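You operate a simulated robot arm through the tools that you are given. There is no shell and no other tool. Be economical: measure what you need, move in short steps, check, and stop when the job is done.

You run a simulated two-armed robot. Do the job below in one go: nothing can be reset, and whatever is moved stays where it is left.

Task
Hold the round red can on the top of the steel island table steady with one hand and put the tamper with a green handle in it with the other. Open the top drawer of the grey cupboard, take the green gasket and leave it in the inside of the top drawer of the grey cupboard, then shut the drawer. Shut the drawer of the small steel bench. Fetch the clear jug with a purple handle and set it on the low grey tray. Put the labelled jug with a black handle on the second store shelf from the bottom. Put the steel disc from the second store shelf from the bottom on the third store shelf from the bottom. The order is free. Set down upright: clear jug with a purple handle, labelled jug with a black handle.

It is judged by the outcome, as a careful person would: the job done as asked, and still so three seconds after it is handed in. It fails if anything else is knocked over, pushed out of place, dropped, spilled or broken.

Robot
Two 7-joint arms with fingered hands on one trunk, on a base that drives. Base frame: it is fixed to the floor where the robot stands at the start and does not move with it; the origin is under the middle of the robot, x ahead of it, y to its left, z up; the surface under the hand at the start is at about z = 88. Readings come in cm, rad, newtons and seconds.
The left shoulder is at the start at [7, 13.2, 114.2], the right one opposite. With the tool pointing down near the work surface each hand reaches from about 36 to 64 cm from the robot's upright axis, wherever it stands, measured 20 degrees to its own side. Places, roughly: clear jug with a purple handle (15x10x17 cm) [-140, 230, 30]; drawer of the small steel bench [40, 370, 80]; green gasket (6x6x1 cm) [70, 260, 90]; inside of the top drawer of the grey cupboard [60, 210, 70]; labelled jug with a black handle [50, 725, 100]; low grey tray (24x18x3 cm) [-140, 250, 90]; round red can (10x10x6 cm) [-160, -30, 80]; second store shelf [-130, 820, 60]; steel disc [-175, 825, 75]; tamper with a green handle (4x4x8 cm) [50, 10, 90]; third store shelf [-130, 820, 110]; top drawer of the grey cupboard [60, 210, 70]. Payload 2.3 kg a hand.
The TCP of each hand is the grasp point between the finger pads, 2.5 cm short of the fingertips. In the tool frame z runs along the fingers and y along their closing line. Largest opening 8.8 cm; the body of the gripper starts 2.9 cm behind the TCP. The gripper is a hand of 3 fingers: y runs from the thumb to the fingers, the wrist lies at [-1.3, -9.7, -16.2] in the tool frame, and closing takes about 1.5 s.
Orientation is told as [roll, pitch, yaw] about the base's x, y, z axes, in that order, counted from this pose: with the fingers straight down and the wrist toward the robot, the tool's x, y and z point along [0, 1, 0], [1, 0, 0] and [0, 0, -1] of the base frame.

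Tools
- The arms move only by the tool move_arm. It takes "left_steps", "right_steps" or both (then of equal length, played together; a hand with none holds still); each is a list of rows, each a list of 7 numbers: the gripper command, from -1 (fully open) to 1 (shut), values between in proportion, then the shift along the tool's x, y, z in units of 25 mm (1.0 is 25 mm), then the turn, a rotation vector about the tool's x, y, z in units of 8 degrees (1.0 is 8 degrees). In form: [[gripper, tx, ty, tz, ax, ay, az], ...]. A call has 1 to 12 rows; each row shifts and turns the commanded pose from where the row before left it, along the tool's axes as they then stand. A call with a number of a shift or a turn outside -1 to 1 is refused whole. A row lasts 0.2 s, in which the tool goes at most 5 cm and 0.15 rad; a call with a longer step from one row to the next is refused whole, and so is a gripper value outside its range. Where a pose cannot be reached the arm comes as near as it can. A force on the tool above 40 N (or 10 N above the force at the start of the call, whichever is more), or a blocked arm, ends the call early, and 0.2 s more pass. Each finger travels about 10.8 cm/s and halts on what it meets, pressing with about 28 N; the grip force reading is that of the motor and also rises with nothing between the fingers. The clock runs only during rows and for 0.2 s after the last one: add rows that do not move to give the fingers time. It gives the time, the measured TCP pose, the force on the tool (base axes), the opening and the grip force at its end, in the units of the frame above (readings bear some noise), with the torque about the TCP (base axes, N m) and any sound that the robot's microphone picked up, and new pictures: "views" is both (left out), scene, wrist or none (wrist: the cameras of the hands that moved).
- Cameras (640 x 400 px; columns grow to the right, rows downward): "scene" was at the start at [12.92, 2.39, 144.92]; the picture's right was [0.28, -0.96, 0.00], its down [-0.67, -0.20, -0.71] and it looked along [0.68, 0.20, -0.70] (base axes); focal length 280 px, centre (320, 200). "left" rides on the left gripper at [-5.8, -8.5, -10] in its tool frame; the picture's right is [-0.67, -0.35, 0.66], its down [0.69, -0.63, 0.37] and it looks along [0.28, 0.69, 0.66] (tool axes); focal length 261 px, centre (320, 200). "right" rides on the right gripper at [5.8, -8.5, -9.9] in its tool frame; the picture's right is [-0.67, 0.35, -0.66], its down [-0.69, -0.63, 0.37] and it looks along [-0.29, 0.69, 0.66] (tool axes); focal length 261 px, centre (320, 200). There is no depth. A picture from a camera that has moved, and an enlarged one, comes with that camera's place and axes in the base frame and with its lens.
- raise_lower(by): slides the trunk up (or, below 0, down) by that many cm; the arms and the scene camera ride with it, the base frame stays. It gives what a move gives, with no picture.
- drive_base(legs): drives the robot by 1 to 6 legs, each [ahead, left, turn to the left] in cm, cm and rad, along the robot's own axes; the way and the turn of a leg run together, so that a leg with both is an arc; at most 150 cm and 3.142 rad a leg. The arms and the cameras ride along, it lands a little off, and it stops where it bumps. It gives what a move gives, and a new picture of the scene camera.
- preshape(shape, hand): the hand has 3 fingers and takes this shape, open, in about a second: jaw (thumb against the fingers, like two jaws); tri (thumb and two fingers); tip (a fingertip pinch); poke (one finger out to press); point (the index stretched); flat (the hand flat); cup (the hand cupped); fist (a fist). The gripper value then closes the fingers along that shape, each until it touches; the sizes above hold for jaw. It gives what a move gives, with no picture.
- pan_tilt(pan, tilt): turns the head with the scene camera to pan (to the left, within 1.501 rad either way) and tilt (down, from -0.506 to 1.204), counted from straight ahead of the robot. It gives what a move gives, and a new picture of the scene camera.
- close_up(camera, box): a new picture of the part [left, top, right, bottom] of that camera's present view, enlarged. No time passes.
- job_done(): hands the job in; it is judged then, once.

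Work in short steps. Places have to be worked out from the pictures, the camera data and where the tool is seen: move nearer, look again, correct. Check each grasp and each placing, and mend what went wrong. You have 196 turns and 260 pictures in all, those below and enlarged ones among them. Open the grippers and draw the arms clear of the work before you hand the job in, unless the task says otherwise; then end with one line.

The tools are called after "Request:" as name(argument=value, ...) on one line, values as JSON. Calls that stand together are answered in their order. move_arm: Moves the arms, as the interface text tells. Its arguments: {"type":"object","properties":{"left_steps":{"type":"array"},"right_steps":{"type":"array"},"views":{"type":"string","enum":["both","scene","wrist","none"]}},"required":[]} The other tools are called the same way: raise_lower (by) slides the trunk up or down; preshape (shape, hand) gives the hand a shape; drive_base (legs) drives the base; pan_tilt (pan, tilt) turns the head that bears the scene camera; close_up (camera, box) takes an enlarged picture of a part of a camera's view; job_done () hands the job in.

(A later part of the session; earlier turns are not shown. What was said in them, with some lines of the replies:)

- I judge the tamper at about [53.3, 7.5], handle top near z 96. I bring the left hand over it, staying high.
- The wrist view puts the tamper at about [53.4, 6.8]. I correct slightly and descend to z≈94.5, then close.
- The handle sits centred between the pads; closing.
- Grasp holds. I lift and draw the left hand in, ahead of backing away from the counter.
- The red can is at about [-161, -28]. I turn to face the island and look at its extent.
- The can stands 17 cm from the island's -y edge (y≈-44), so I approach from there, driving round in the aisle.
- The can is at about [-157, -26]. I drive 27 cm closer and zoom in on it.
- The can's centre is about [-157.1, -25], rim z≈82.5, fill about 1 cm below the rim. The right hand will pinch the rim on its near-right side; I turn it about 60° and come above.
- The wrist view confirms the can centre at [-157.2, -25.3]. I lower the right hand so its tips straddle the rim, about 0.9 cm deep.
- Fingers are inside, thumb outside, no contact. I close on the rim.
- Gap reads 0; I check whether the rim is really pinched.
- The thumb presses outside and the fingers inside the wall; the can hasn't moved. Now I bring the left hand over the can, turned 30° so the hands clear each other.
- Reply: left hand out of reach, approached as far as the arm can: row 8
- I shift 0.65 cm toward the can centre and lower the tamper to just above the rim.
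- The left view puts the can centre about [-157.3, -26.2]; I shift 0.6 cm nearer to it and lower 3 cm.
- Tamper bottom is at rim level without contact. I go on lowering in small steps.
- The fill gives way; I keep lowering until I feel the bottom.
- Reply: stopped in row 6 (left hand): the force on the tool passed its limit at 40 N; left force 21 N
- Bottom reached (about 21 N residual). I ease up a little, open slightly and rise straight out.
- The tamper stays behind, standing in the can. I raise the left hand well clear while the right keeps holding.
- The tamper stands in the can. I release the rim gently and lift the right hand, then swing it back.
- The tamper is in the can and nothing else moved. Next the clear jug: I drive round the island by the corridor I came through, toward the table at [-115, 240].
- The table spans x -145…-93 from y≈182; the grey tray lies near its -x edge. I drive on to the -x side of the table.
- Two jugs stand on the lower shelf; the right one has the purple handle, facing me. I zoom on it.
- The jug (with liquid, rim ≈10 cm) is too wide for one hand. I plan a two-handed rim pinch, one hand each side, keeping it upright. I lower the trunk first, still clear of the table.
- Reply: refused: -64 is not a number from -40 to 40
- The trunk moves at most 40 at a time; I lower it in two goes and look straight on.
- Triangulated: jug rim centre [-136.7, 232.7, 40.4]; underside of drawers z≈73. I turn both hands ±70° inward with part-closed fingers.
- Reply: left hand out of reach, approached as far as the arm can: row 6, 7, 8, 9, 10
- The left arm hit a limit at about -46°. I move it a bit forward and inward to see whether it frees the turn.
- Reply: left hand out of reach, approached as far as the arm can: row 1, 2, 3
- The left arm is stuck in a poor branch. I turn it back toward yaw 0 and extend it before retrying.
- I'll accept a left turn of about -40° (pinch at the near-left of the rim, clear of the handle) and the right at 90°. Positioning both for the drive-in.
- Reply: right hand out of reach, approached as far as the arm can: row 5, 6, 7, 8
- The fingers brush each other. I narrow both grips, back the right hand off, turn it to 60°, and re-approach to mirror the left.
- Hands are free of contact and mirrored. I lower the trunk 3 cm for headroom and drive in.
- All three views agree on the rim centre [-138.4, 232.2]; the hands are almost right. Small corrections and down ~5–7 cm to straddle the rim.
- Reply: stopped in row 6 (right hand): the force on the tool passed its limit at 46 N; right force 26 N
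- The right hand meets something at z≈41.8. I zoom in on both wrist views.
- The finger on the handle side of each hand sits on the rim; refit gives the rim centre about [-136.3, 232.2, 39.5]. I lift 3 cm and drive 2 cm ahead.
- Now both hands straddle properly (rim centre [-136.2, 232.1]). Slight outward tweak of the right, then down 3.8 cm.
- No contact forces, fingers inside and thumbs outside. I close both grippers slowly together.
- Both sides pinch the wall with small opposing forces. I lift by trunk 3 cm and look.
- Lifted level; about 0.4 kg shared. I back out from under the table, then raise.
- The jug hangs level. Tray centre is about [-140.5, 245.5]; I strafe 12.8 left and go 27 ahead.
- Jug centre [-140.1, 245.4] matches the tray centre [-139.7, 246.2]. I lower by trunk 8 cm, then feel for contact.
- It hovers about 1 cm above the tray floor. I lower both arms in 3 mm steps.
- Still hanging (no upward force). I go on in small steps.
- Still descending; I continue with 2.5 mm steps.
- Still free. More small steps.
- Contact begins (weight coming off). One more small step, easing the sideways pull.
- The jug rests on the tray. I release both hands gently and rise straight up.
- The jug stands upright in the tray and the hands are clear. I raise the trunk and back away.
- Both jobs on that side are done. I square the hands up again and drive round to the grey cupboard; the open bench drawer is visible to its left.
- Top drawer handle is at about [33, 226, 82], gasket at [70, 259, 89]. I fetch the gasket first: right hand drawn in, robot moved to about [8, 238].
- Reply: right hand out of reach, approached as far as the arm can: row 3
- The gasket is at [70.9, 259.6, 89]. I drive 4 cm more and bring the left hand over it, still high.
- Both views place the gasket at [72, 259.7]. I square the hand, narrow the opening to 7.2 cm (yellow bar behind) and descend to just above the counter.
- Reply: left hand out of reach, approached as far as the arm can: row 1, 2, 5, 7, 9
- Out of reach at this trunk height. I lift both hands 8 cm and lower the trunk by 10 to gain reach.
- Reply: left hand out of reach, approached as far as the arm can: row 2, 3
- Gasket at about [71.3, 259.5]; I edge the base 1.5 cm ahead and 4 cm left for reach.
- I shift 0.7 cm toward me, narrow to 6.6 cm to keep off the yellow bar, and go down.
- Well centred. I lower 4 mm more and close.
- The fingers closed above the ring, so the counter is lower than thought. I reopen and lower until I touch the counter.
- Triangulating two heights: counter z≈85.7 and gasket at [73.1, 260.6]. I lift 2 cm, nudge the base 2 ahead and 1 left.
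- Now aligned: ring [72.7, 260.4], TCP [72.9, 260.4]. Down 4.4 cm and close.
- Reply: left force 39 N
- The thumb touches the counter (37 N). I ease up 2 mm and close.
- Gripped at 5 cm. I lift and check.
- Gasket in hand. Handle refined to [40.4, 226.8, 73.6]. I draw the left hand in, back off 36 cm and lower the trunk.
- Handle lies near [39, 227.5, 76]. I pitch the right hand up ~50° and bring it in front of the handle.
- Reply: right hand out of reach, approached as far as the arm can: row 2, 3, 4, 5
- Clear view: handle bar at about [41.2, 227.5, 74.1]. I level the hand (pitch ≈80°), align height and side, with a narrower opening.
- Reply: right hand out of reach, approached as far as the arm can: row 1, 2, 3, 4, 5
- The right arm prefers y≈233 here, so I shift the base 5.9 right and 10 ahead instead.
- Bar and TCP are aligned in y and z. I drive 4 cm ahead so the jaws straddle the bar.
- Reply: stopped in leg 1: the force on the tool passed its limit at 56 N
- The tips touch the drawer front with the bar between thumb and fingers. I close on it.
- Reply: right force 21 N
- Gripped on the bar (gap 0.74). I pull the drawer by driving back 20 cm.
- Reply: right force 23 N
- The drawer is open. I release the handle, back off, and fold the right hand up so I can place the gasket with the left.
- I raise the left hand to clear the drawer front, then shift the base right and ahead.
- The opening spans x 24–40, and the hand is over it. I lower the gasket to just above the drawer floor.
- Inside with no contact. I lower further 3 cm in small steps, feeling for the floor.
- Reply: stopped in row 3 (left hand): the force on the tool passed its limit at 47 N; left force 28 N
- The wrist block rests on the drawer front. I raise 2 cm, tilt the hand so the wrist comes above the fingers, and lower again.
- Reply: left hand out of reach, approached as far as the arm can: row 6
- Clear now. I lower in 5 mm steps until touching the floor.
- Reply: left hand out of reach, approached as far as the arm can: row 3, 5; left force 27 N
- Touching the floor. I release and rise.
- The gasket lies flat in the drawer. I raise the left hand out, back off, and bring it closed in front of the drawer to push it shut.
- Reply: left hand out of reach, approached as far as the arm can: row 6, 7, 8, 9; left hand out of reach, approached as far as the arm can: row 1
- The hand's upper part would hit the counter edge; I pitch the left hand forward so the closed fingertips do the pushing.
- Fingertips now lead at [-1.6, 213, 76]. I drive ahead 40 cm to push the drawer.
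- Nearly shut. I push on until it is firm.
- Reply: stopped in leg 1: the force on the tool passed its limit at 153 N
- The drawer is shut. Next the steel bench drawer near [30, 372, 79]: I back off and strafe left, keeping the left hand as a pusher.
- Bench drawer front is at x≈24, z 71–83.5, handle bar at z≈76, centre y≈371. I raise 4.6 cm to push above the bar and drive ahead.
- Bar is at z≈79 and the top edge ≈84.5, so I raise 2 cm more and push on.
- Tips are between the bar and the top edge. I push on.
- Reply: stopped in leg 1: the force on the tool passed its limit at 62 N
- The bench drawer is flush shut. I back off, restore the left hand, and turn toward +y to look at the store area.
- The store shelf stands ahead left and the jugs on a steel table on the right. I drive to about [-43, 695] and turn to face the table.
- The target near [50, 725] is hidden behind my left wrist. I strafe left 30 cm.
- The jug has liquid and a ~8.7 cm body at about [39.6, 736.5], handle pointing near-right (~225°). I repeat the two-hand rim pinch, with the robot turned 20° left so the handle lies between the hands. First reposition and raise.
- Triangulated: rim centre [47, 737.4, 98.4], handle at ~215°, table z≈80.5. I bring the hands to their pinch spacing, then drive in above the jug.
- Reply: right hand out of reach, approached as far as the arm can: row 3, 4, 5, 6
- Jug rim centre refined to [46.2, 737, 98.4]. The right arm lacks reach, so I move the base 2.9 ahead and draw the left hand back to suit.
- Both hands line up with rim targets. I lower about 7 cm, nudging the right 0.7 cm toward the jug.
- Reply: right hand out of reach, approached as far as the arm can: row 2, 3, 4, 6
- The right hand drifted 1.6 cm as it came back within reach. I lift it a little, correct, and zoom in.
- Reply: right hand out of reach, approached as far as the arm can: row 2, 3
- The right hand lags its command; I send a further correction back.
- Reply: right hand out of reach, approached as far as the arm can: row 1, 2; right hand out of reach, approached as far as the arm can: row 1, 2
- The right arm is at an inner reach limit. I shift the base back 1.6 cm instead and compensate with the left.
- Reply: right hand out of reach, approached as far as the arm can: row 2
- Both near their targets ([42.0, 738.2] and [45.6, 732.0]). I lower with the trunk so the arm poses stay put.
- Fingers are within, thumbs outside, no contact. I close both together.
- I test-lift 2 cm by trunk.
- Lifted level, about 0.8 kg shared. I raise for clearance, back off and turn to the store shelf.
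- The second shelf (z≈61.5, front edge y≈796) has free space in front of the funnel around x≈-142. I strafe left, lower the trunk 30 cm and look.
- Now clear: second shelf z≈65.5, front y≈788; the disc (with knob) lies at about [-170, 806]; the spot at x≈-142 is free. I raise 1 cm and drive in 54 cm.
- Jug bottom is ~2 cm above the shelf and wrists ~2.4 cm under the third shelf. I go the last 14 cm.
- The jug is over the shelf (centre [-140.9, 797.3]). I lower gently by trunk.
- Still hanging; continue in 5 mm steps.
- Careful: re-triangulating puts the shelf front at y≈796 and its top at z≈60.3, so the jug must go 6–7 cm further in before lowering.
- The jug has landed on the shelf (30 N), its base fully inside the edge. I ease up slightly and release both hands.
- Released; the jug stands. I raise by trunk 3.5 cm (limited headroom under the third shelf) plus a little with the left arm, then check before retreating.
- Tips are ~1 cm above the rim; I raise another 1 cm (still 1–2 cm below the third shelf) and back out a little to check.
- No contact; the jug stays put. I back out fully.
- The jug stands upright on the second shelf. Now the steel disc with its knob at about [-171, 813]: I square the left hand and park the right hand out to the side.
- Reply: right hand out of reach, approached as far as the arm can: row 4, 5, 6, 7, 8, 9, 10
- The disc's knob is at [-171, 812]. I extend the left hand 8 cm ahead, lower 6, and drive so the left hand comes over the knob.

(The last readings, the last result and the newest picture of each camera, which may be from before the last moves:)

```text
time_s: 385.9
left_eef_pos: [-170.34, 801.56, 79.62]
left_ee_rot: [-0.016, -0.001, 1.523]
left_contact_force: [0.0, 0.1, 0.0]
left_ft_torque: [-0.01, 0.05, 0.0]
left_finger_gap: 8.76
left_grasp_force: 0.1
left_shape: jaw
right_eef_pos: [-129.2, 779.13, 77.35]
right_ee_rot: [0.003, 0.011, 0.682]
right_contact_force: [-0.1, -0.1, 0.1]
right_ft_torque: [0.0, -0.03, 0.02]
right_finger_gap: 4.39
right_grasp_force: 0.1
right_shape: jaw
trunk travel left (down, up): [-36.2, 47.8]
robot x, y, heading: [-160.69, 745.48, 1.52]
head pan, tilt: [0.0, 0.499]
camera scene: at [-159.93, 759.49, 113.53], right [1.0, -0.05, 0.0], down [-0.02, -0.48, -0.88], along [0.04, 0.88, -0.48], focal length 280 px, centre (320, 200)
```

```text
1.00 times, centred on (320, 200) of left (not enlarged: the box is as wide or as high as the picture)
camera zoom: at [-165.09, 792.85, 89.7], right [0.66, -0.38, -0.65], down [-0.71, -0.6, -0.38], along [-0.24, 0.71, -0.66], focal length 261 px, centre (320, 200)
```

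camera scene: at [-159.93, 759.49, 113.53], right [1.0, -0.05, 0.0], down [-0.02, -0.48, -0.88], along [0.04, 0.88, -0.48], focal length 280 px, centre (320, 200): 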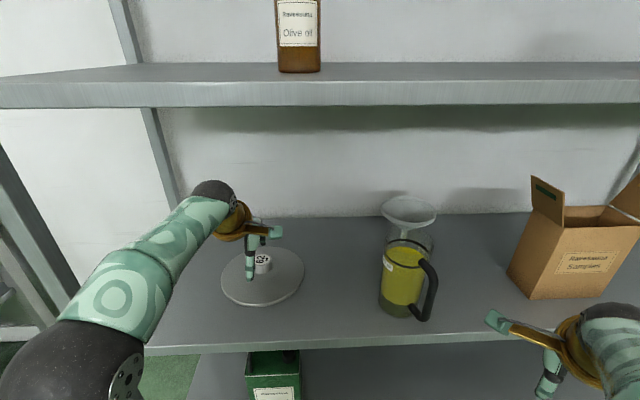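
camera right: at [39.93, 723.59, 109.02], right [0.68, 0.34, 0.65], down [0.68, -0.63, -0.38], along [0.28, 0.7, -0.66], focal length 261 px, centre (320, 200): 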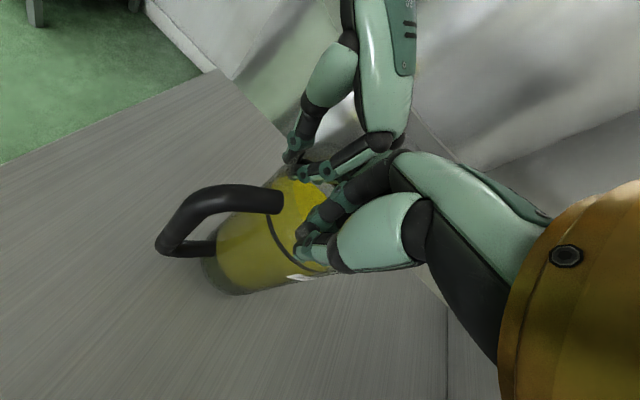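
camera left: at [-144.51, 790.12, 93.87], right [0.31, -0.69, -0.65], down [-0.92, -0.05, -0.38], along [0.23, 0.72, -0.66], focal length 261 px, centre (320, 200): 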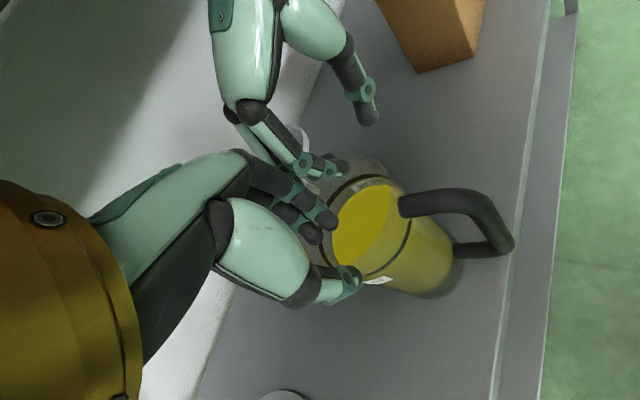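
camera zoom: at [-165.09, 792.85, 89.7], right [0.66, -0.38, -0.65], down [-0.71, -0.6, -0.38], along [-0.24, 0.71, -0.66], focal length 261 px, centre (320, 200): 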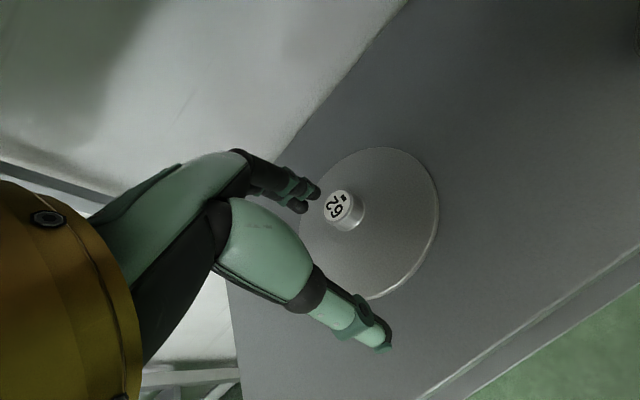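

Knob top triangulated to [-171.5, 812.3, 69], ~3.8 cm wide. I drive the last 10.7 cm.

Request:
drive_base(legs=[[10.7, 1.7, 0]])

Request:
close_up(camera="left", box=[160, 100, 480, 300])

```text
time_s: 387.1
left_eef_pos: [-171.62, 812.47, 79.73]
left_ee_rot: [-0.015, -0.001, 1.524]
left_contact_force: [-0.6, -0.5, 0.2]
left_ft_torque: [0.02, 0.03, 0.0]
left_finger_gap: 8.77
left_grasp_force: 0.0
left_shape: jaw
right_eef_pos: [-130.47, 790.14, 77.32]
right_ee_rot: [0.003, 0.011, 0.685]
right_contact_force: [-0.6, -0.6, 0.8]
right_ft_torque: [-0.01, -0.02, 0.02]
right_finger_gap: 4.35
right_grasp_force: 0.0
right_shape: jaw
trunk travel left (down, up): [-36.2, 47.8]
robot x, y, heading: [-162.0, 756.22, 1.523]
head pan, tilt: [0.0, 0.499]
camera scene: at [-161.17, 770.44, 113.53], right [1.0, -0.05, 0.0], down [-0.02, -0.48, -0.88], along [0.04, 0.88, -0.48], focal length 280 px, centre (320, 200)
```

scene: 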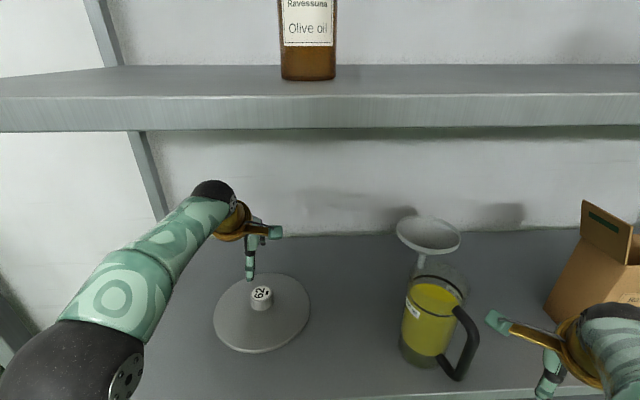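

```text
2.00 times, centred on (320, 200) of left
camera zoom: at [-166.38, 803.79, 89.7], right [0.66, -0.38, -0.65], down [-0.71, -0.6, -0.38], along [-0.24, 0.71, -0.66], focal length 521 px, centre (320, 200)
```

zoom: 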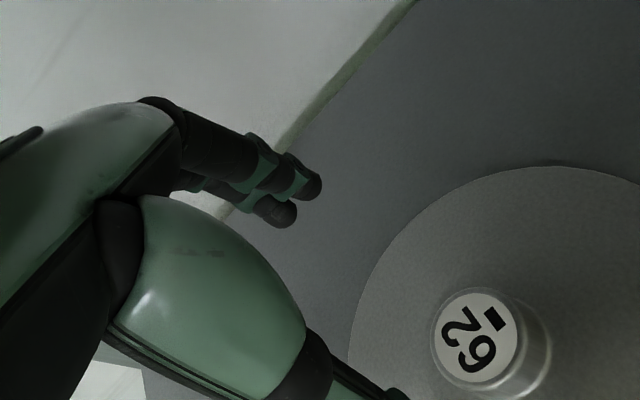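

Knob at [-171.3, 813.0]. I nudge 0.6 cm, descend to z≈67.3 and close on it.

Request:
move_arm(left_steps=[[-0.6, 0, 0.26, 0.6, 0, 0, 0], [-0.4, 0, 0, 0.8, 0, 0, 0], [-0.4, 0, 0, 0.8, 0, 0, 0], [-0.4, 0, 0, 0.8, 0, 0, 0], [-0.4, 0, 0, 0.8, 0, 0, 0], [-0.4, 0, 0, 0.6, 0, 0, 0], [-0.4, 0, 0, 0.3, 0, 0, 0], [-0.4, 0, 0, 0.2, 0, 0, 0], [-0.4, 0, 0, 0, 0, 0, 0]], views="wrist")

```text
time_s: 389.1
left_eef_pos: [-171.31, 813.08, 67.63]
left_ee_rot: [-0.014, -0.001, 1.524]
left_contact_force: [1.1, 2.4, 1.6]
left_ft_torque: [0.08, -0.01, 0.02]
left_finger_gap: 6.24
left_grasp_force: 0.0
left_shape: jaw
right_eef_pos: [-130.51, 790.02, 77.46]
right_ee_rot: [0.004, 0.01, 0.685]
right_contact_force: [1.1, 0.4, -0.2]
right_ft_torque: [0.02, -0.02, 0.04]
right_finger_gap: 4.37
right_grasp_force: 0.1
right_shape: jaw
trunk travel left (down, up): [-36.2, 47.8]
robot x, y, heading: [-161.91, 756.33, 1.524]
head pan, tilt: [0.0, 0.499]
camera left: at [-166.07, 804.26, 77.45], right [0.66, -0.38, -0.65], down [-0.71, -0.6, -0.38], along [-0.24, 0.71, -0.66], focal length 261 px, centre (320, 200)
```

left: 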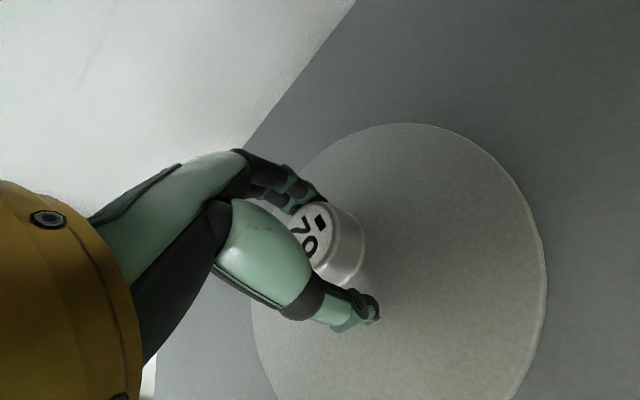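

Request:
move_arm(left_steps=[[-0.2, 0, -0.05, 0, 0, 0, 0], [0.1, 0, 0, 0, 0, 0, 0], [0.4, 0, 0, 0, 0, 0, 0], [0.7, 0, 0, 0, 0, 0, 0], [1, 0, 0, 0, 0, 0, 0], [1, 0, 0, 0, 0, 0, 0], [1, 0, 0, 0, 0, 0, 0], [1, 0, 0, 0, 0, 0, 0]], views="none")

Request:
move_arm(left_steps=[[1, 0, 0, -0.3, 0, 0, 0], [1, 0, 0, -0.4, 0, 0, 0], [1, 0, 0, -0.4, 0, 0, 0], [1, 0, 0, -0.4, 0, 0, 0], [1, 0, 0, 0, 0, 0, 0]], views="wrist")

```text
time_s: 390.9
left_eef_pos: [-171.2, 813.06, 67.45]
left_ee_rot: [-0.014, 0.001, 1.525]
left_contact_force: [0.2, -0.6, 0.0]
left_ft_torque: [0.02, 0.0, 0.04]
left_finger_gap: 3.84
left_grasp_force: 28.4
left_shape: jaw
right_eef_pos: [-130.56, 790.01, 77.24]
right_ee_rot: [0.001, 0.013, 0.685]
right_contact_force: [0.9, -0.2, 0.0]
right_ft_torque: [0.02, 0.01, 0.01]
right_finger_gap: 4.37
right_grasp_force: 0.1
right_shape: jaw
trunk travel left (down, up): [-36.2, 47.8]
robot x, y, heading: [-161.74, 756.36, 1.52]
head pan, tilt: [0.0, 0.499]
```

```text
time_s: 392.1
left_eef_pos: [-171.33, 813.26, 71.19]
left_ee_rot: [-0.017, -0.001, 1.524]
left_contact_force: [-0.2, 0.1, -4.4]
left_ft_torque: [0.01, 0.0, 0.01]
left_finger_gap: 3.83
left_grasp_force: 27.5
left_shape: jaw
right_eef_pos: [-130.51, 790.14, 77.26]
right_ee_rot: [0.0, 0.013, 0.682]
right_contact_force: [0.5, 0.2, 0.7]
right_ft_torque: [0.01, 0.01, -0.01]
right_finger_gap: 4.37
right_grasp_force: 0.1
right_shape: jaw
trunk travel left (down, up): [-36.2, 47.8]
robot x, y, heading: [-162.01, 755.98, 1.523]
head pan, tilt: [0.0, 0.499]
camera left: at [-166.16, 804.39, 81.15], right [0.66, -0.38, -0.65], down [-0.71, -0.6, -0.38], along [-0.24, 0.71, -0.67], focal length 261 px, centre (320, 200)
```

left: 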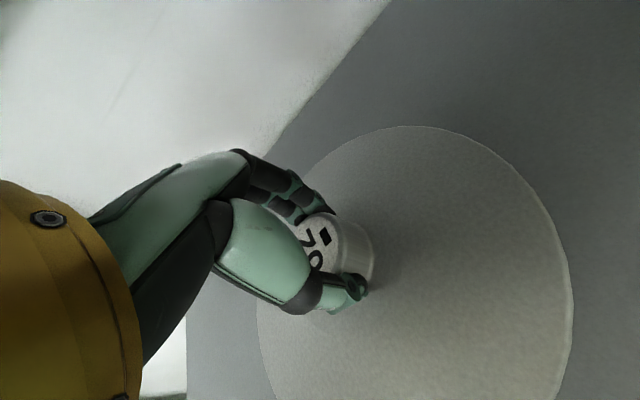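

Disc held (≈0.45 kg), lifted 3.7 cm. I back out, raise the trunk 47 cm, and shift right to the free place on the third shelf at x≈-128.

Request:
drive_base(legs=[[-45, 0, 0]])

Request:
raise_lower(by=38)

Request:
raise_lower(by=9.5)

Request:
drive_base(legs=[[0, -42, 0]])

Request:
pan_tilt(pan=0.1, tilt=0.6)

```text
time_s: 394.9
left_eef_pos: [-173.46, 767.07, 71.19]
left_ee_rot: [-0.015, 0.0, 1.526]
left_contact_force: [0.0, 0.4, -3.3]
left_ft_torque: [0.03, -0.02, -0.02]
left_finger_gap: 3.83
left_grasp_force: 28.2
left_shape: jaw
right_eef_pos: [-132.73, 744.03, 77.32]
right_ee_rot: [0.002, 0.012, 0.685]
right_contact_force: [0.2, 0.5, 0.3]
right_ft_torque: [0.03, 0.01, 0.0]
right_finger_gap: 4.36
right_grasp_force: 0.1
right_shape: jaw
trunk travel left (down, up): [-36.2, 47.8]
robot x, y, heading: [-164.26, 710.3, 1.525]
head pan, tilt: [0.0, 0.499]
camera scene: at [-163.32, 724.41, 113.52], right [1.0, -0.05, 0.0], down [-0.02, -0.48, -0.88], along [0.04, 0.88, -0.48], focal length 280 px, centre (320, 200)
```

scene: 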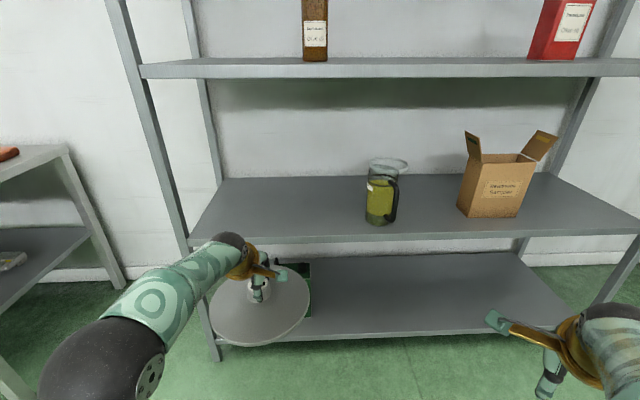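

```text
time_s: 398.6
left_eef_pos: [-173.53, 767.05, 109.28]
left_ee_rot: [-0.016, 0.0, 1.526]
left_contact_force: [-0.4, 0.0, -4.5]
left_ft_torque: [-0.01, -0.02, 0.02]
left_finger_gap: 3.84
left_grasp_force: 28.3
left_shape: jaw
right_eef_pos: [-132.68, 744.12, 115.26]
right_ee_rot: [0.001, 0.013, 0.687]
right_contact_force: [-0.5, 1.6, 0.5]
right_ft_torque: [0.0, -0.01, -0.02]
right_finger_gap: 4.35
right_grasp_force: 0.1
right_shape: jaw
trunk travel left (down, up): [-74.2, 9.8]
robot x, y, heading: [-164.1, 710.34, 1.528]
head pan, tilt: [0.0, 0.499]
```

```text
time_s: 399.8
left_eef_pos: [-173.46, 767.18, 118.61]
left_ee_rot: [-0.017, 0.0, 1.527]
left_contact_force: [0.3, 0.3, -5.2]
left_ft_torque: [-0.05, -0.01, 0.02]
left_finger_gap: 3.86
left_grasp_force: 28.7
left_shape: jaw
right_eef_pos: [-132.53, 744.22, 124.89]
right_ee_rot: [0.003, 0.014, 0.688]
right_contact_force: [-0.7, 0.6, -0.9]
right_ft_torque: [-0.02, -0.02, -0.01]
right_finger_gap: 4.36
right_grasp_force: 0.1
right_shape: jaw
trunk travel left (down, up): [-83.7, 0.3]
robot x, y, heading: [-163.98, 710.36, 1.53]
head pan, tilt: [0.0, 0.499]
```

```text
time_s: 402.5
left_eef_pos: [-130.66, 765.01, 118.54]
left_ee_rot: [-0.017, 0.0, 1.516]
left_contact_force: [0.1, -0.2, -3.4]
left_ft_torque: [-0.03, -0.03, 0.01]
left_finger_gap: 3.83
left_grasp_force: 28.2
left_shape: jaw
right_eef_pos: [-89.88, 741.87, 124.9]
right_ee_rot: [0.0, 0.011, 0.678]
right_contact_force: [-1.1, -0.8, 0.2]
right_ft_torque: [0.01, 0.01, 0.0]
right_finger_gap: 4.36
right_grasp_force: 0.0
right_shape: jaw
trunk travel left (down, up): [-83.7, 0.3]
robot x, y, heading: [-121.59, 708.34, 1.516]
head pan, tilt: [0.0, 0.499]
camera scene: at [-120.77, 722.37, 161.02], right [1.0, -0.05, 0.0], down [-0.02, -0.48, -0.88], along [0.05, 0.88, -0.48], focal length 280 px, centre (320, 200)
```

scene: 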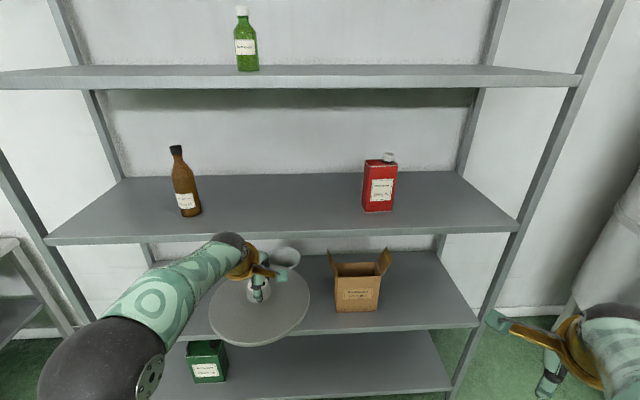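

```text
time_s: 403.1
left_eef_pos: [-130.43, 765.07, 118.67]
left_ee_rot: [-0.017, -0.001, 1.517]
left_contact_force: [-0.7, 0.7, -3.5]
left_ft_torque: [0.01, -0.06, 0.01]
left_finger_gap: 3.85
left_grasp_force: 28.5
left_shape: jaw
right_eef_pos: [-89.69, 741.7, 124.88]
right_ee_rot: [0.002, 0.012, 0.678]
right_contact_force: [-0.1, 0.4, -0.2]
right_ft_torque: [-0.03, -0.04, 0.0]
right_finger_gap: 4.36
right_grasp_force: 0.0
right_shape: jaw
trunk travel left (down, up): [-83.7, 0.3]
robot x, y, heading: [-120.9, 708.2, 1.516]
head pan, tilt: [0.099, 0.6]
camera scene: at [-121.45, 722.1, 160.11], right [1.0, 0.05, 0.0], down [0.03, -0.57, -0.82], along [-0.04, 0.82, -0.57], focal length 280 px, centre (320, 200)
```

scene: 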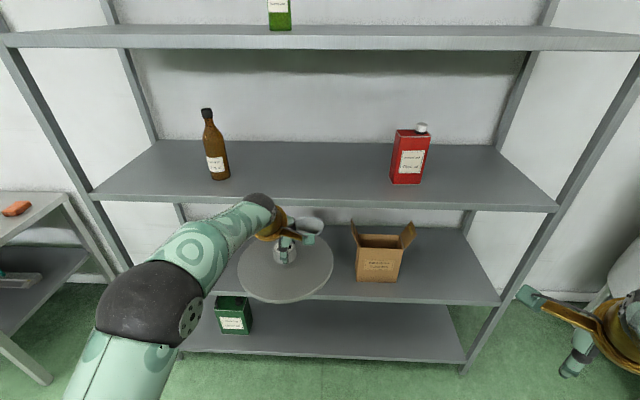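

The free area between bottle (x -161) and red can (x -95) is clear. I lift the disc 2 cm more and drive in 46 cm.

Request:
move_arm(left_steps=[[1, 0, 0, -0.4, 0, 0, 0], [1, 0, 0, -0.4, 0, 0, 0], [1, 0, 0, 0, 0, 0, 0]], views="none")

Request:
drive_base(legs=[[32, 0, 0]])

```text
time_s: 403.9
left_eef_pos: [-130.3, 765.08, 120.76]
left_ee_rot: [-0.014, 0.001, 1.517]
left_contact_force: [-0.2, 0.5, -4.2]
left_ft_torque: [0.0, -0.01, 0.01]
left_finger_gap: 3.83
left_grasp_force: 27.5
left_shape: jaw
right_eef_pos: [-89.58, 741.76, 124.79]
right_ee_rot: [0.003, 0.012, 0.675]
right_contact_force: [0.1, 0.5, -0.5]
right_ft_torque: [0.02, 0.01, -0.01]
right_finger_gap: 4.36
right_grasp_force: 0.0
right_shape: jaw
trunk travel left (down, up): [-83.7, 0.3]
robot x, y, heading: [-121.23, 708.08, 1.513]
head pan, tilt: [0.099, 0.6]
```

```text
time_s: 406.1
left_eef_pos: [-129.35, 796.47, 120.82]
left_ee_rot: [-0.017, -0.001, 1.529]
left_contact_force: [-0.4, 0.3, -4.1]
left_ft_torque: [-0.01, -0.01, -0.01]
left_finger_gap: 3.84
left_grasp_force: 27.8
left_shape: jaw
right_eef_pos: [-88.55, 773.72, 124.91]
right_ee_rot: [0.003, 0.01, 0.689]
right_contact_force: [-0.2, -0.2, -0.9]
right_ft_torque: [0.01, -0.02, 0.0]
right_finger_gap: 4.36
right_grasp_force: 0.0
right_shape: jaw
trunk travel left (down, up): [-83.7, 0.3]
robot x, y, heading: [-119.71, 739.97, 1.529]
head pan, tilt: [0.099, 0.6]
camera scene: at [-120.0, 753.6, 160.15], right [1.0, 0.06, 0.0], down [0.03, -0.56, -0.83], along [-0.05, 0.82, -0.56], focal length 280 px, centre (320, 200)
```

scene: 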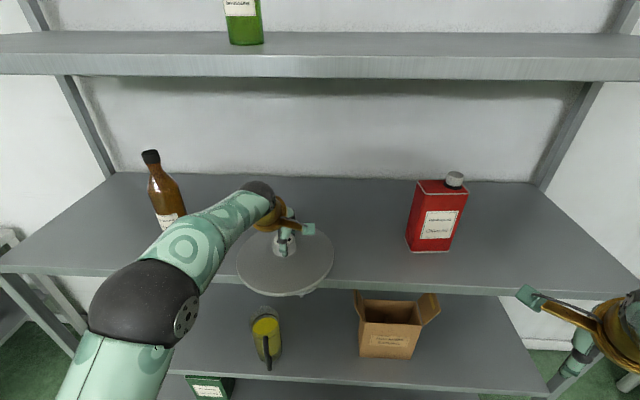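

Clear of bottle and can. I go the last 14 cm.

Request:
drive_base(legs=[[14, 0, 0]])

Request:
close_up(camera="left", box=[0, 0, 640, 400])

```text
time_s: 407.4
left_eef_pos: [-128.58, 810.08, 120.94]
left_ee_rot: [-0.016, -0.003, 1.522]
left_contact_force: [0.2, -0.1, -3.1]
left_ft_torque: [0.02, 0.0, 0.02]
left_finger_gap: 3.84
left_grasp_force: 28.0
left_shape: jaw
right_eef_pos: [-87.75, 786.94, 124.97]
right_ee_rot: [0.006, 0.009, 0.686]
right_contact_force: [0.6, -0.3, 0.5]
right_ft_torque: [0.01, -0.01, 0.0]
right_finger_gap: 4.35
right_grasp_force: 0.1
right_shape: jaw
trunk travel left (down, up): [-83.7, 0.3]
robot x, y, heading: [-119.37, 753.91, 1.525]
head pan, tilt: [0.099, 0.6]
camera scene: at [-119.36, 767.01, 160.17], right [1.0, 0.05, 0.0], down [0.03, -0.56, -0.83], along [-0.04, 0.83, -0.56], focal length 280 px, centre (320, 200)
```

scene: 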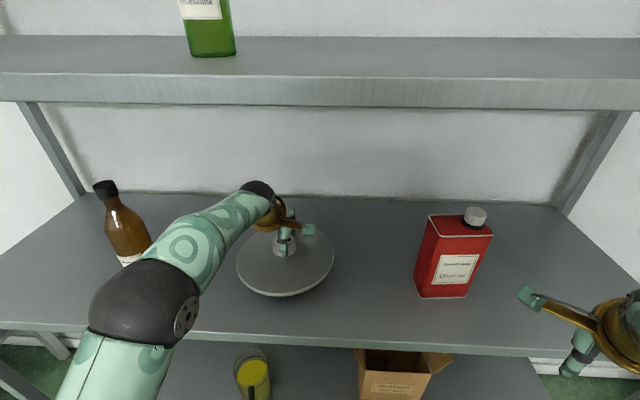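

```text
1.00 times, centred on (320, 200) of left (not enlarged: the box is as wide or as high as the picture)
camera zoom: at [-123.43, 801.26, 130.9], right [0.66, -0.38, -0.65], down [-0.71, -0.6, -0.38], along [-0.24, 0.71, -0.66], focal length 261 px, centre (320, 200)
```

zoom: 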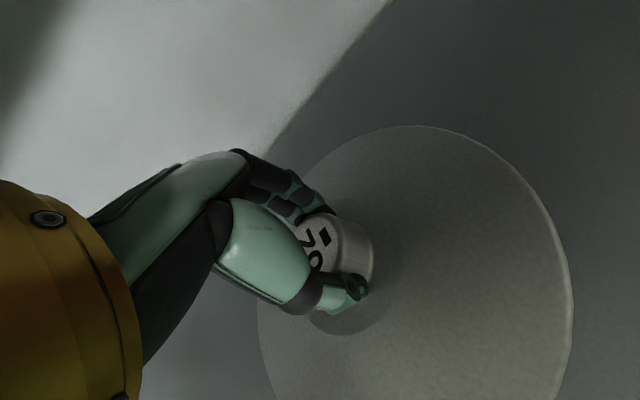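

Disc centred at [-128.6, 810], ~5.5 cm above the shelf. I lower 4.5 cm, then feel for contact.

Request:
move_arm(left_steps=[[1, 0, 0, 0.5, 0, 0, 0], [1, 0, 0, 0.5, 0, 0, 0], [1, 0, 0, 0.5, 0, 0, 0], [1, 0, 0, 0.3, 0, 0, 0], [1, 0, 0, 0.12, 0, 0, 0], [1, 0, 0, 0.12, 0, 0, 0], [1, 0, 0, 0, 0, 0, 0]], views="scene")

```text
time_s: 409.0
left_eef_pos: [-128.52, 810.4, 115.57]
left_ee_rot: [-0.015, 0.003, 1.524]
left_contact_force: [-0.8, 0.5, -4.6]
left_ft_torque: [-0.01, -0.04, -0.03]
left_finger_gap: 3.84
left_grasp_force: 27.9
left_shape: jaw
right_eef_pos: [-87.62, 787.46, 124.78]
right_ee_rot: [0.003, 0.013, 0.686]
right_contact_force: [-0.2, 0.1, -0.3]
right_ft_torque: [0.05, -0.03, 0.02]
right_finger_gap: 4.37
right_grasp_force: 0.0
right_shape: jaw
trunk travel left (down, up): [-83.7, 0.3]
robot x, y, heading: [-118.86, 753.87, 1.526]
head pan, tilt: [0.099, 0.6]
camera scene: at [-119.32, 767.66, 160.11], right [1.0, 0.05, 0.0], down [0.03, -0.57, -0.82], along [-0.04, 0.82, -0.57], focal length 280 px, centre (320, 200)
```

scene: 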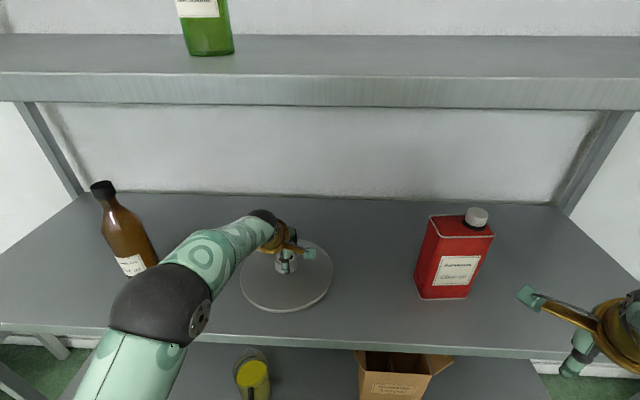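

Request:
move_arm(left_steps=[[1, 0, 0, 0.1, 0, 0, 0], [1, 0, 0, 0.1, 0, 0, 0], [1, 0, 0, 0.1, 0, 0, 0], [1, 0, 0, 0, 0, 0, 0]], views="none")

```text
time_s: 410.0
left_eef_pos: [-128.48, 810.21, 115.26]
left_ee_rot: [-0.015, -0.007, 1.524]
left_contact_force: [-1.3, 8.3, 22.4]
left_ft_torque: [0.32, 0.07, 0.04]
left_finger_gap: 3.96
left_grasp_force: 27.5
left_shape: jaw
right_eef_pos: [-87.7, 787.08, 124.99]
right_ee_rot: [0.004, 0.009, 0.684]
right_contact_force: [0.4, -0.6, 0.4]
right_ft_torque: [0.05, 0.03, -0.01]
right_finger_gap: 4.35
right_grasp_force: 0.1
right_shape: jaw
trunk travel left (down, up): [-83.7, 0.3]
robot x, y, heading: [-119.04, 753.42, 1.532]
head pan, tilt: [0.099, 0.6]
```

The disc has landed (22 N). I ease up 3 mm, release and rise.

Request:
move_arm(left_steps=[[1, 0, 0, -0.15, 0, 0, 0], [0.6, 0, 0, 0, 0, 0, 0], [0.2, 0, 0, 0, 0, 0, 0], [-0.2, 0, 0, 0, 0, 0, 0], [-0.4, 0, 0, 0, 0, 0, 0], [-0.4, 0, 0, 0, 0, 0, 0], [-0.4, 0, 0, -0.4, 0, 0, 0], [-0.4, 0, 0, -0.8, 0, 0, 0], [-0.4, 0, 0, -0.8, 0, 0, 0], [-0.4, 0, 0, -0.8, 0, 0, 0]], views="wrist")

```text
time_s: 412.2
left_eef_pos: [-128.71, 810.29, 122.49]
left_ee_rot: [-0.015, 0.0, 1.526]
left_contact_force: [0.4, -0.4, 0.8]
left_ft_torque: [0.02, 0.01, 0.0]
left_finger_gap: 6.15
left_grasp_force: 0.0
left_shape: jaw
right_eef_pos: [-87.78, 787.37, 124.78]
right_ee_rot: [0.004, 0.011, 0.684]
right_contact_force: [-0.1, -0.2, 0.1]
right_ft_torque: [0.02, 0.02, -0.01]
right_finger_gap: 4.4
right_grasp_force: 0.1
right_shape: jaw
trunk travel left (down, up): [-83.7, 0.3]
robot x, y, heading: [-118.81, 753.52, 1.527]
head pan, tilt: [0.099, 0.6]
camera left: at [-123.42, 801.56, 132.51], right [0.66, -0.38, -0.65], down [-0.71, -0.6, -0.38], along [-0.24, 0.71, -0.66], focal length 261 px, centre (320, 200)
```

left: 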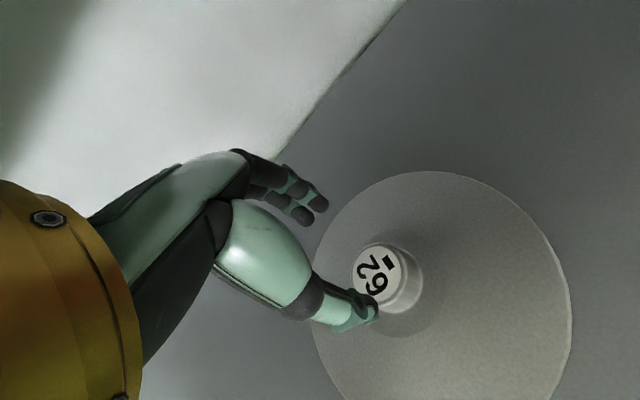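

The disc stays on the third shelf. I back out and check.

Request:
move_arm(left_steps=[[-0.4, 0, 0, -0.8, 0, 0, 0], [-0.4, 0, 0, -0.6, 0, 0, 0]], views="none")

Request:
drive_base(legs=[[-60, 0, 0]])

Request:
move_arm(left_steps=[[-1, 0.5, 0, 0, 0, 0, 0], [-1, 0.5, 0, 0, 0, 0, 0], [-1, 0.5, 0, 0, 0, 0, 0], [-1, 0.5, 0, 0, 0, 0, 0]], right_steps=[[-1, 0, 0, 0, 0, 0, 0], [-1, 0, 0, 0, 0, 0, 0], [-1, 0, 0, 0, 0, 0, 0], [-1, 0, 0, 0, 0, 0, 0]], views="scene")

```text
time_s: 412.8
left_eef_pos: [-128.76, 810.49, 126.17]
left_ee_rot: [-0.013, 0.001, 1.525]
left_contact_force: [-0.3, -0.5, 0.3]
left_ft_torque: [-0.01, -0.01, 0.03]
left_finger_gap: 6.11
left_grasp_force: 0.1
left_shape: jaw
right_eef_pos: [-87.67, 787.31, 124.87]
right_ee_rot: [0.002, 0.01, 0.684]
right_contact_force: [-0.5, 0.5, 0.7]
right_ft_torque: [-0.01, -0.01, -0.02]
right_finger_gap: 4.35
right_grasp_force: 0.0
right_shape: jaw
trunk travel left (down, up): [-83.7, 0.3]
robot x, y, heading: [-119.25, 753.81, 1.519]
head pan, tilt: [0.099, 0.6]
```

```text
time_s: 416.2
left_eef_pos: [-131.5, 750.81, 125.84]
left_ee_rot: [-0.014, 0.002, 1.524]
left_contact_force: [-1.0, -1.2, -0.6]
left_ft_torque: [0.0, 0.0, 0.0]
left_finger_gap: 6.13
left_grasp_force: 0.1
left_shape: jaw
right_eef_pos: [-90.43, 727.69, 124.86]
right_ee_rot: [0.002, 0.012, 0.684]
right_contact_force: [-0.1, 0.2, 0.1]
right_ft_torque: [-0.03, 0.01, 0.0]
right_finger_gap: 4.36
right_grasp_force: 0.1
right_shape: jaw
trunk travel left (down, up): [-83.7, 0.3]
robot x, y, heading: [-121.9, 693.34, 1.525]
head pan, tilt: [0.099, 0.6]
camera scene: at [-122.04, 707.83, 160.1], right [1.0, 0.05, 0.0], down [0.03, -0.57, -0.82], along [-0.04, 0.82, -0.57], focal length 280 px, centre (320, 200)
```

scene: 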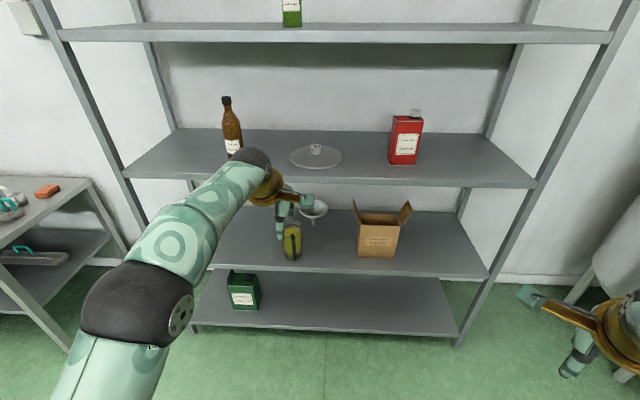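

```text
time_s: 417.2
left_eef_pos: [-136.49, 751.08, 125.77]
left_ee_rot: [-0.017, 0.001, 1.525]
left_contact_force: [-0.5, 0.0, 0.1]
left_ft_torque: [-0.02, 0.0, 0.01]
left_finger_gap: 8.79
left_grasp_force: 0.1
left_shape: jaw
right_eef_pos: [-90.71, 727.5, 124.98]
right_ee_rot: [0.004, 0.012, 0.684]
right_contact_force: [-1.2, 0.2, 0.4]
right_ft_torque: [0.01, -0.01, -0.01]
right_finger_gap: 8.78
right_grasp_force: 0.0
right_shape: jaw
trunk travel left (down, up): [-83.7, 0.3]
robot x, y, heading: [-121.69, 693.61, 1.522]
head pan, tilt: [0.099, 0.6]
camera scene: at [-122.13, 707.57, 160.13], right [1.0, 0.05, 0.0], down [0.03, -0.56, -0.83], along [-0.04, 0.82, -0.57], focal length 280 px, centre (320, 200)
```

scene: 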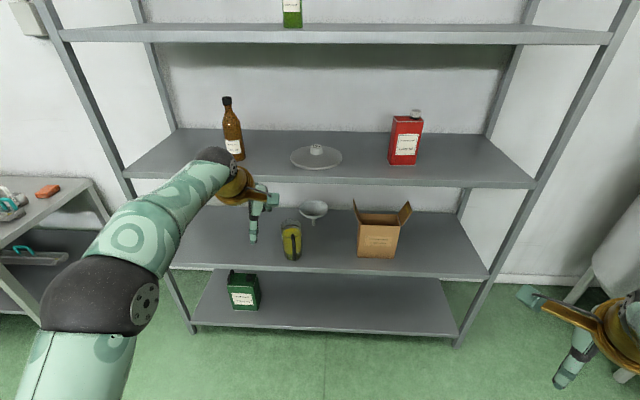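

All tasks check out: the disc is on the third shelf, the labelled jug stands upright on the second, the hands are open and clear. Handing in.

Request:
job_done()

```text
The job is handed in.
```

I did every part of the job and handed it in, and I saw nothing else knocked over, dropped or spilled. The tamper is in the red can, and the gasket is in the shut cupboard drawer. The bench drawer is shut too. The purple-handled jug is upright on the grey tray, the black-handled jug is upright on the second shelf, and the steel disc is on the third shelf.
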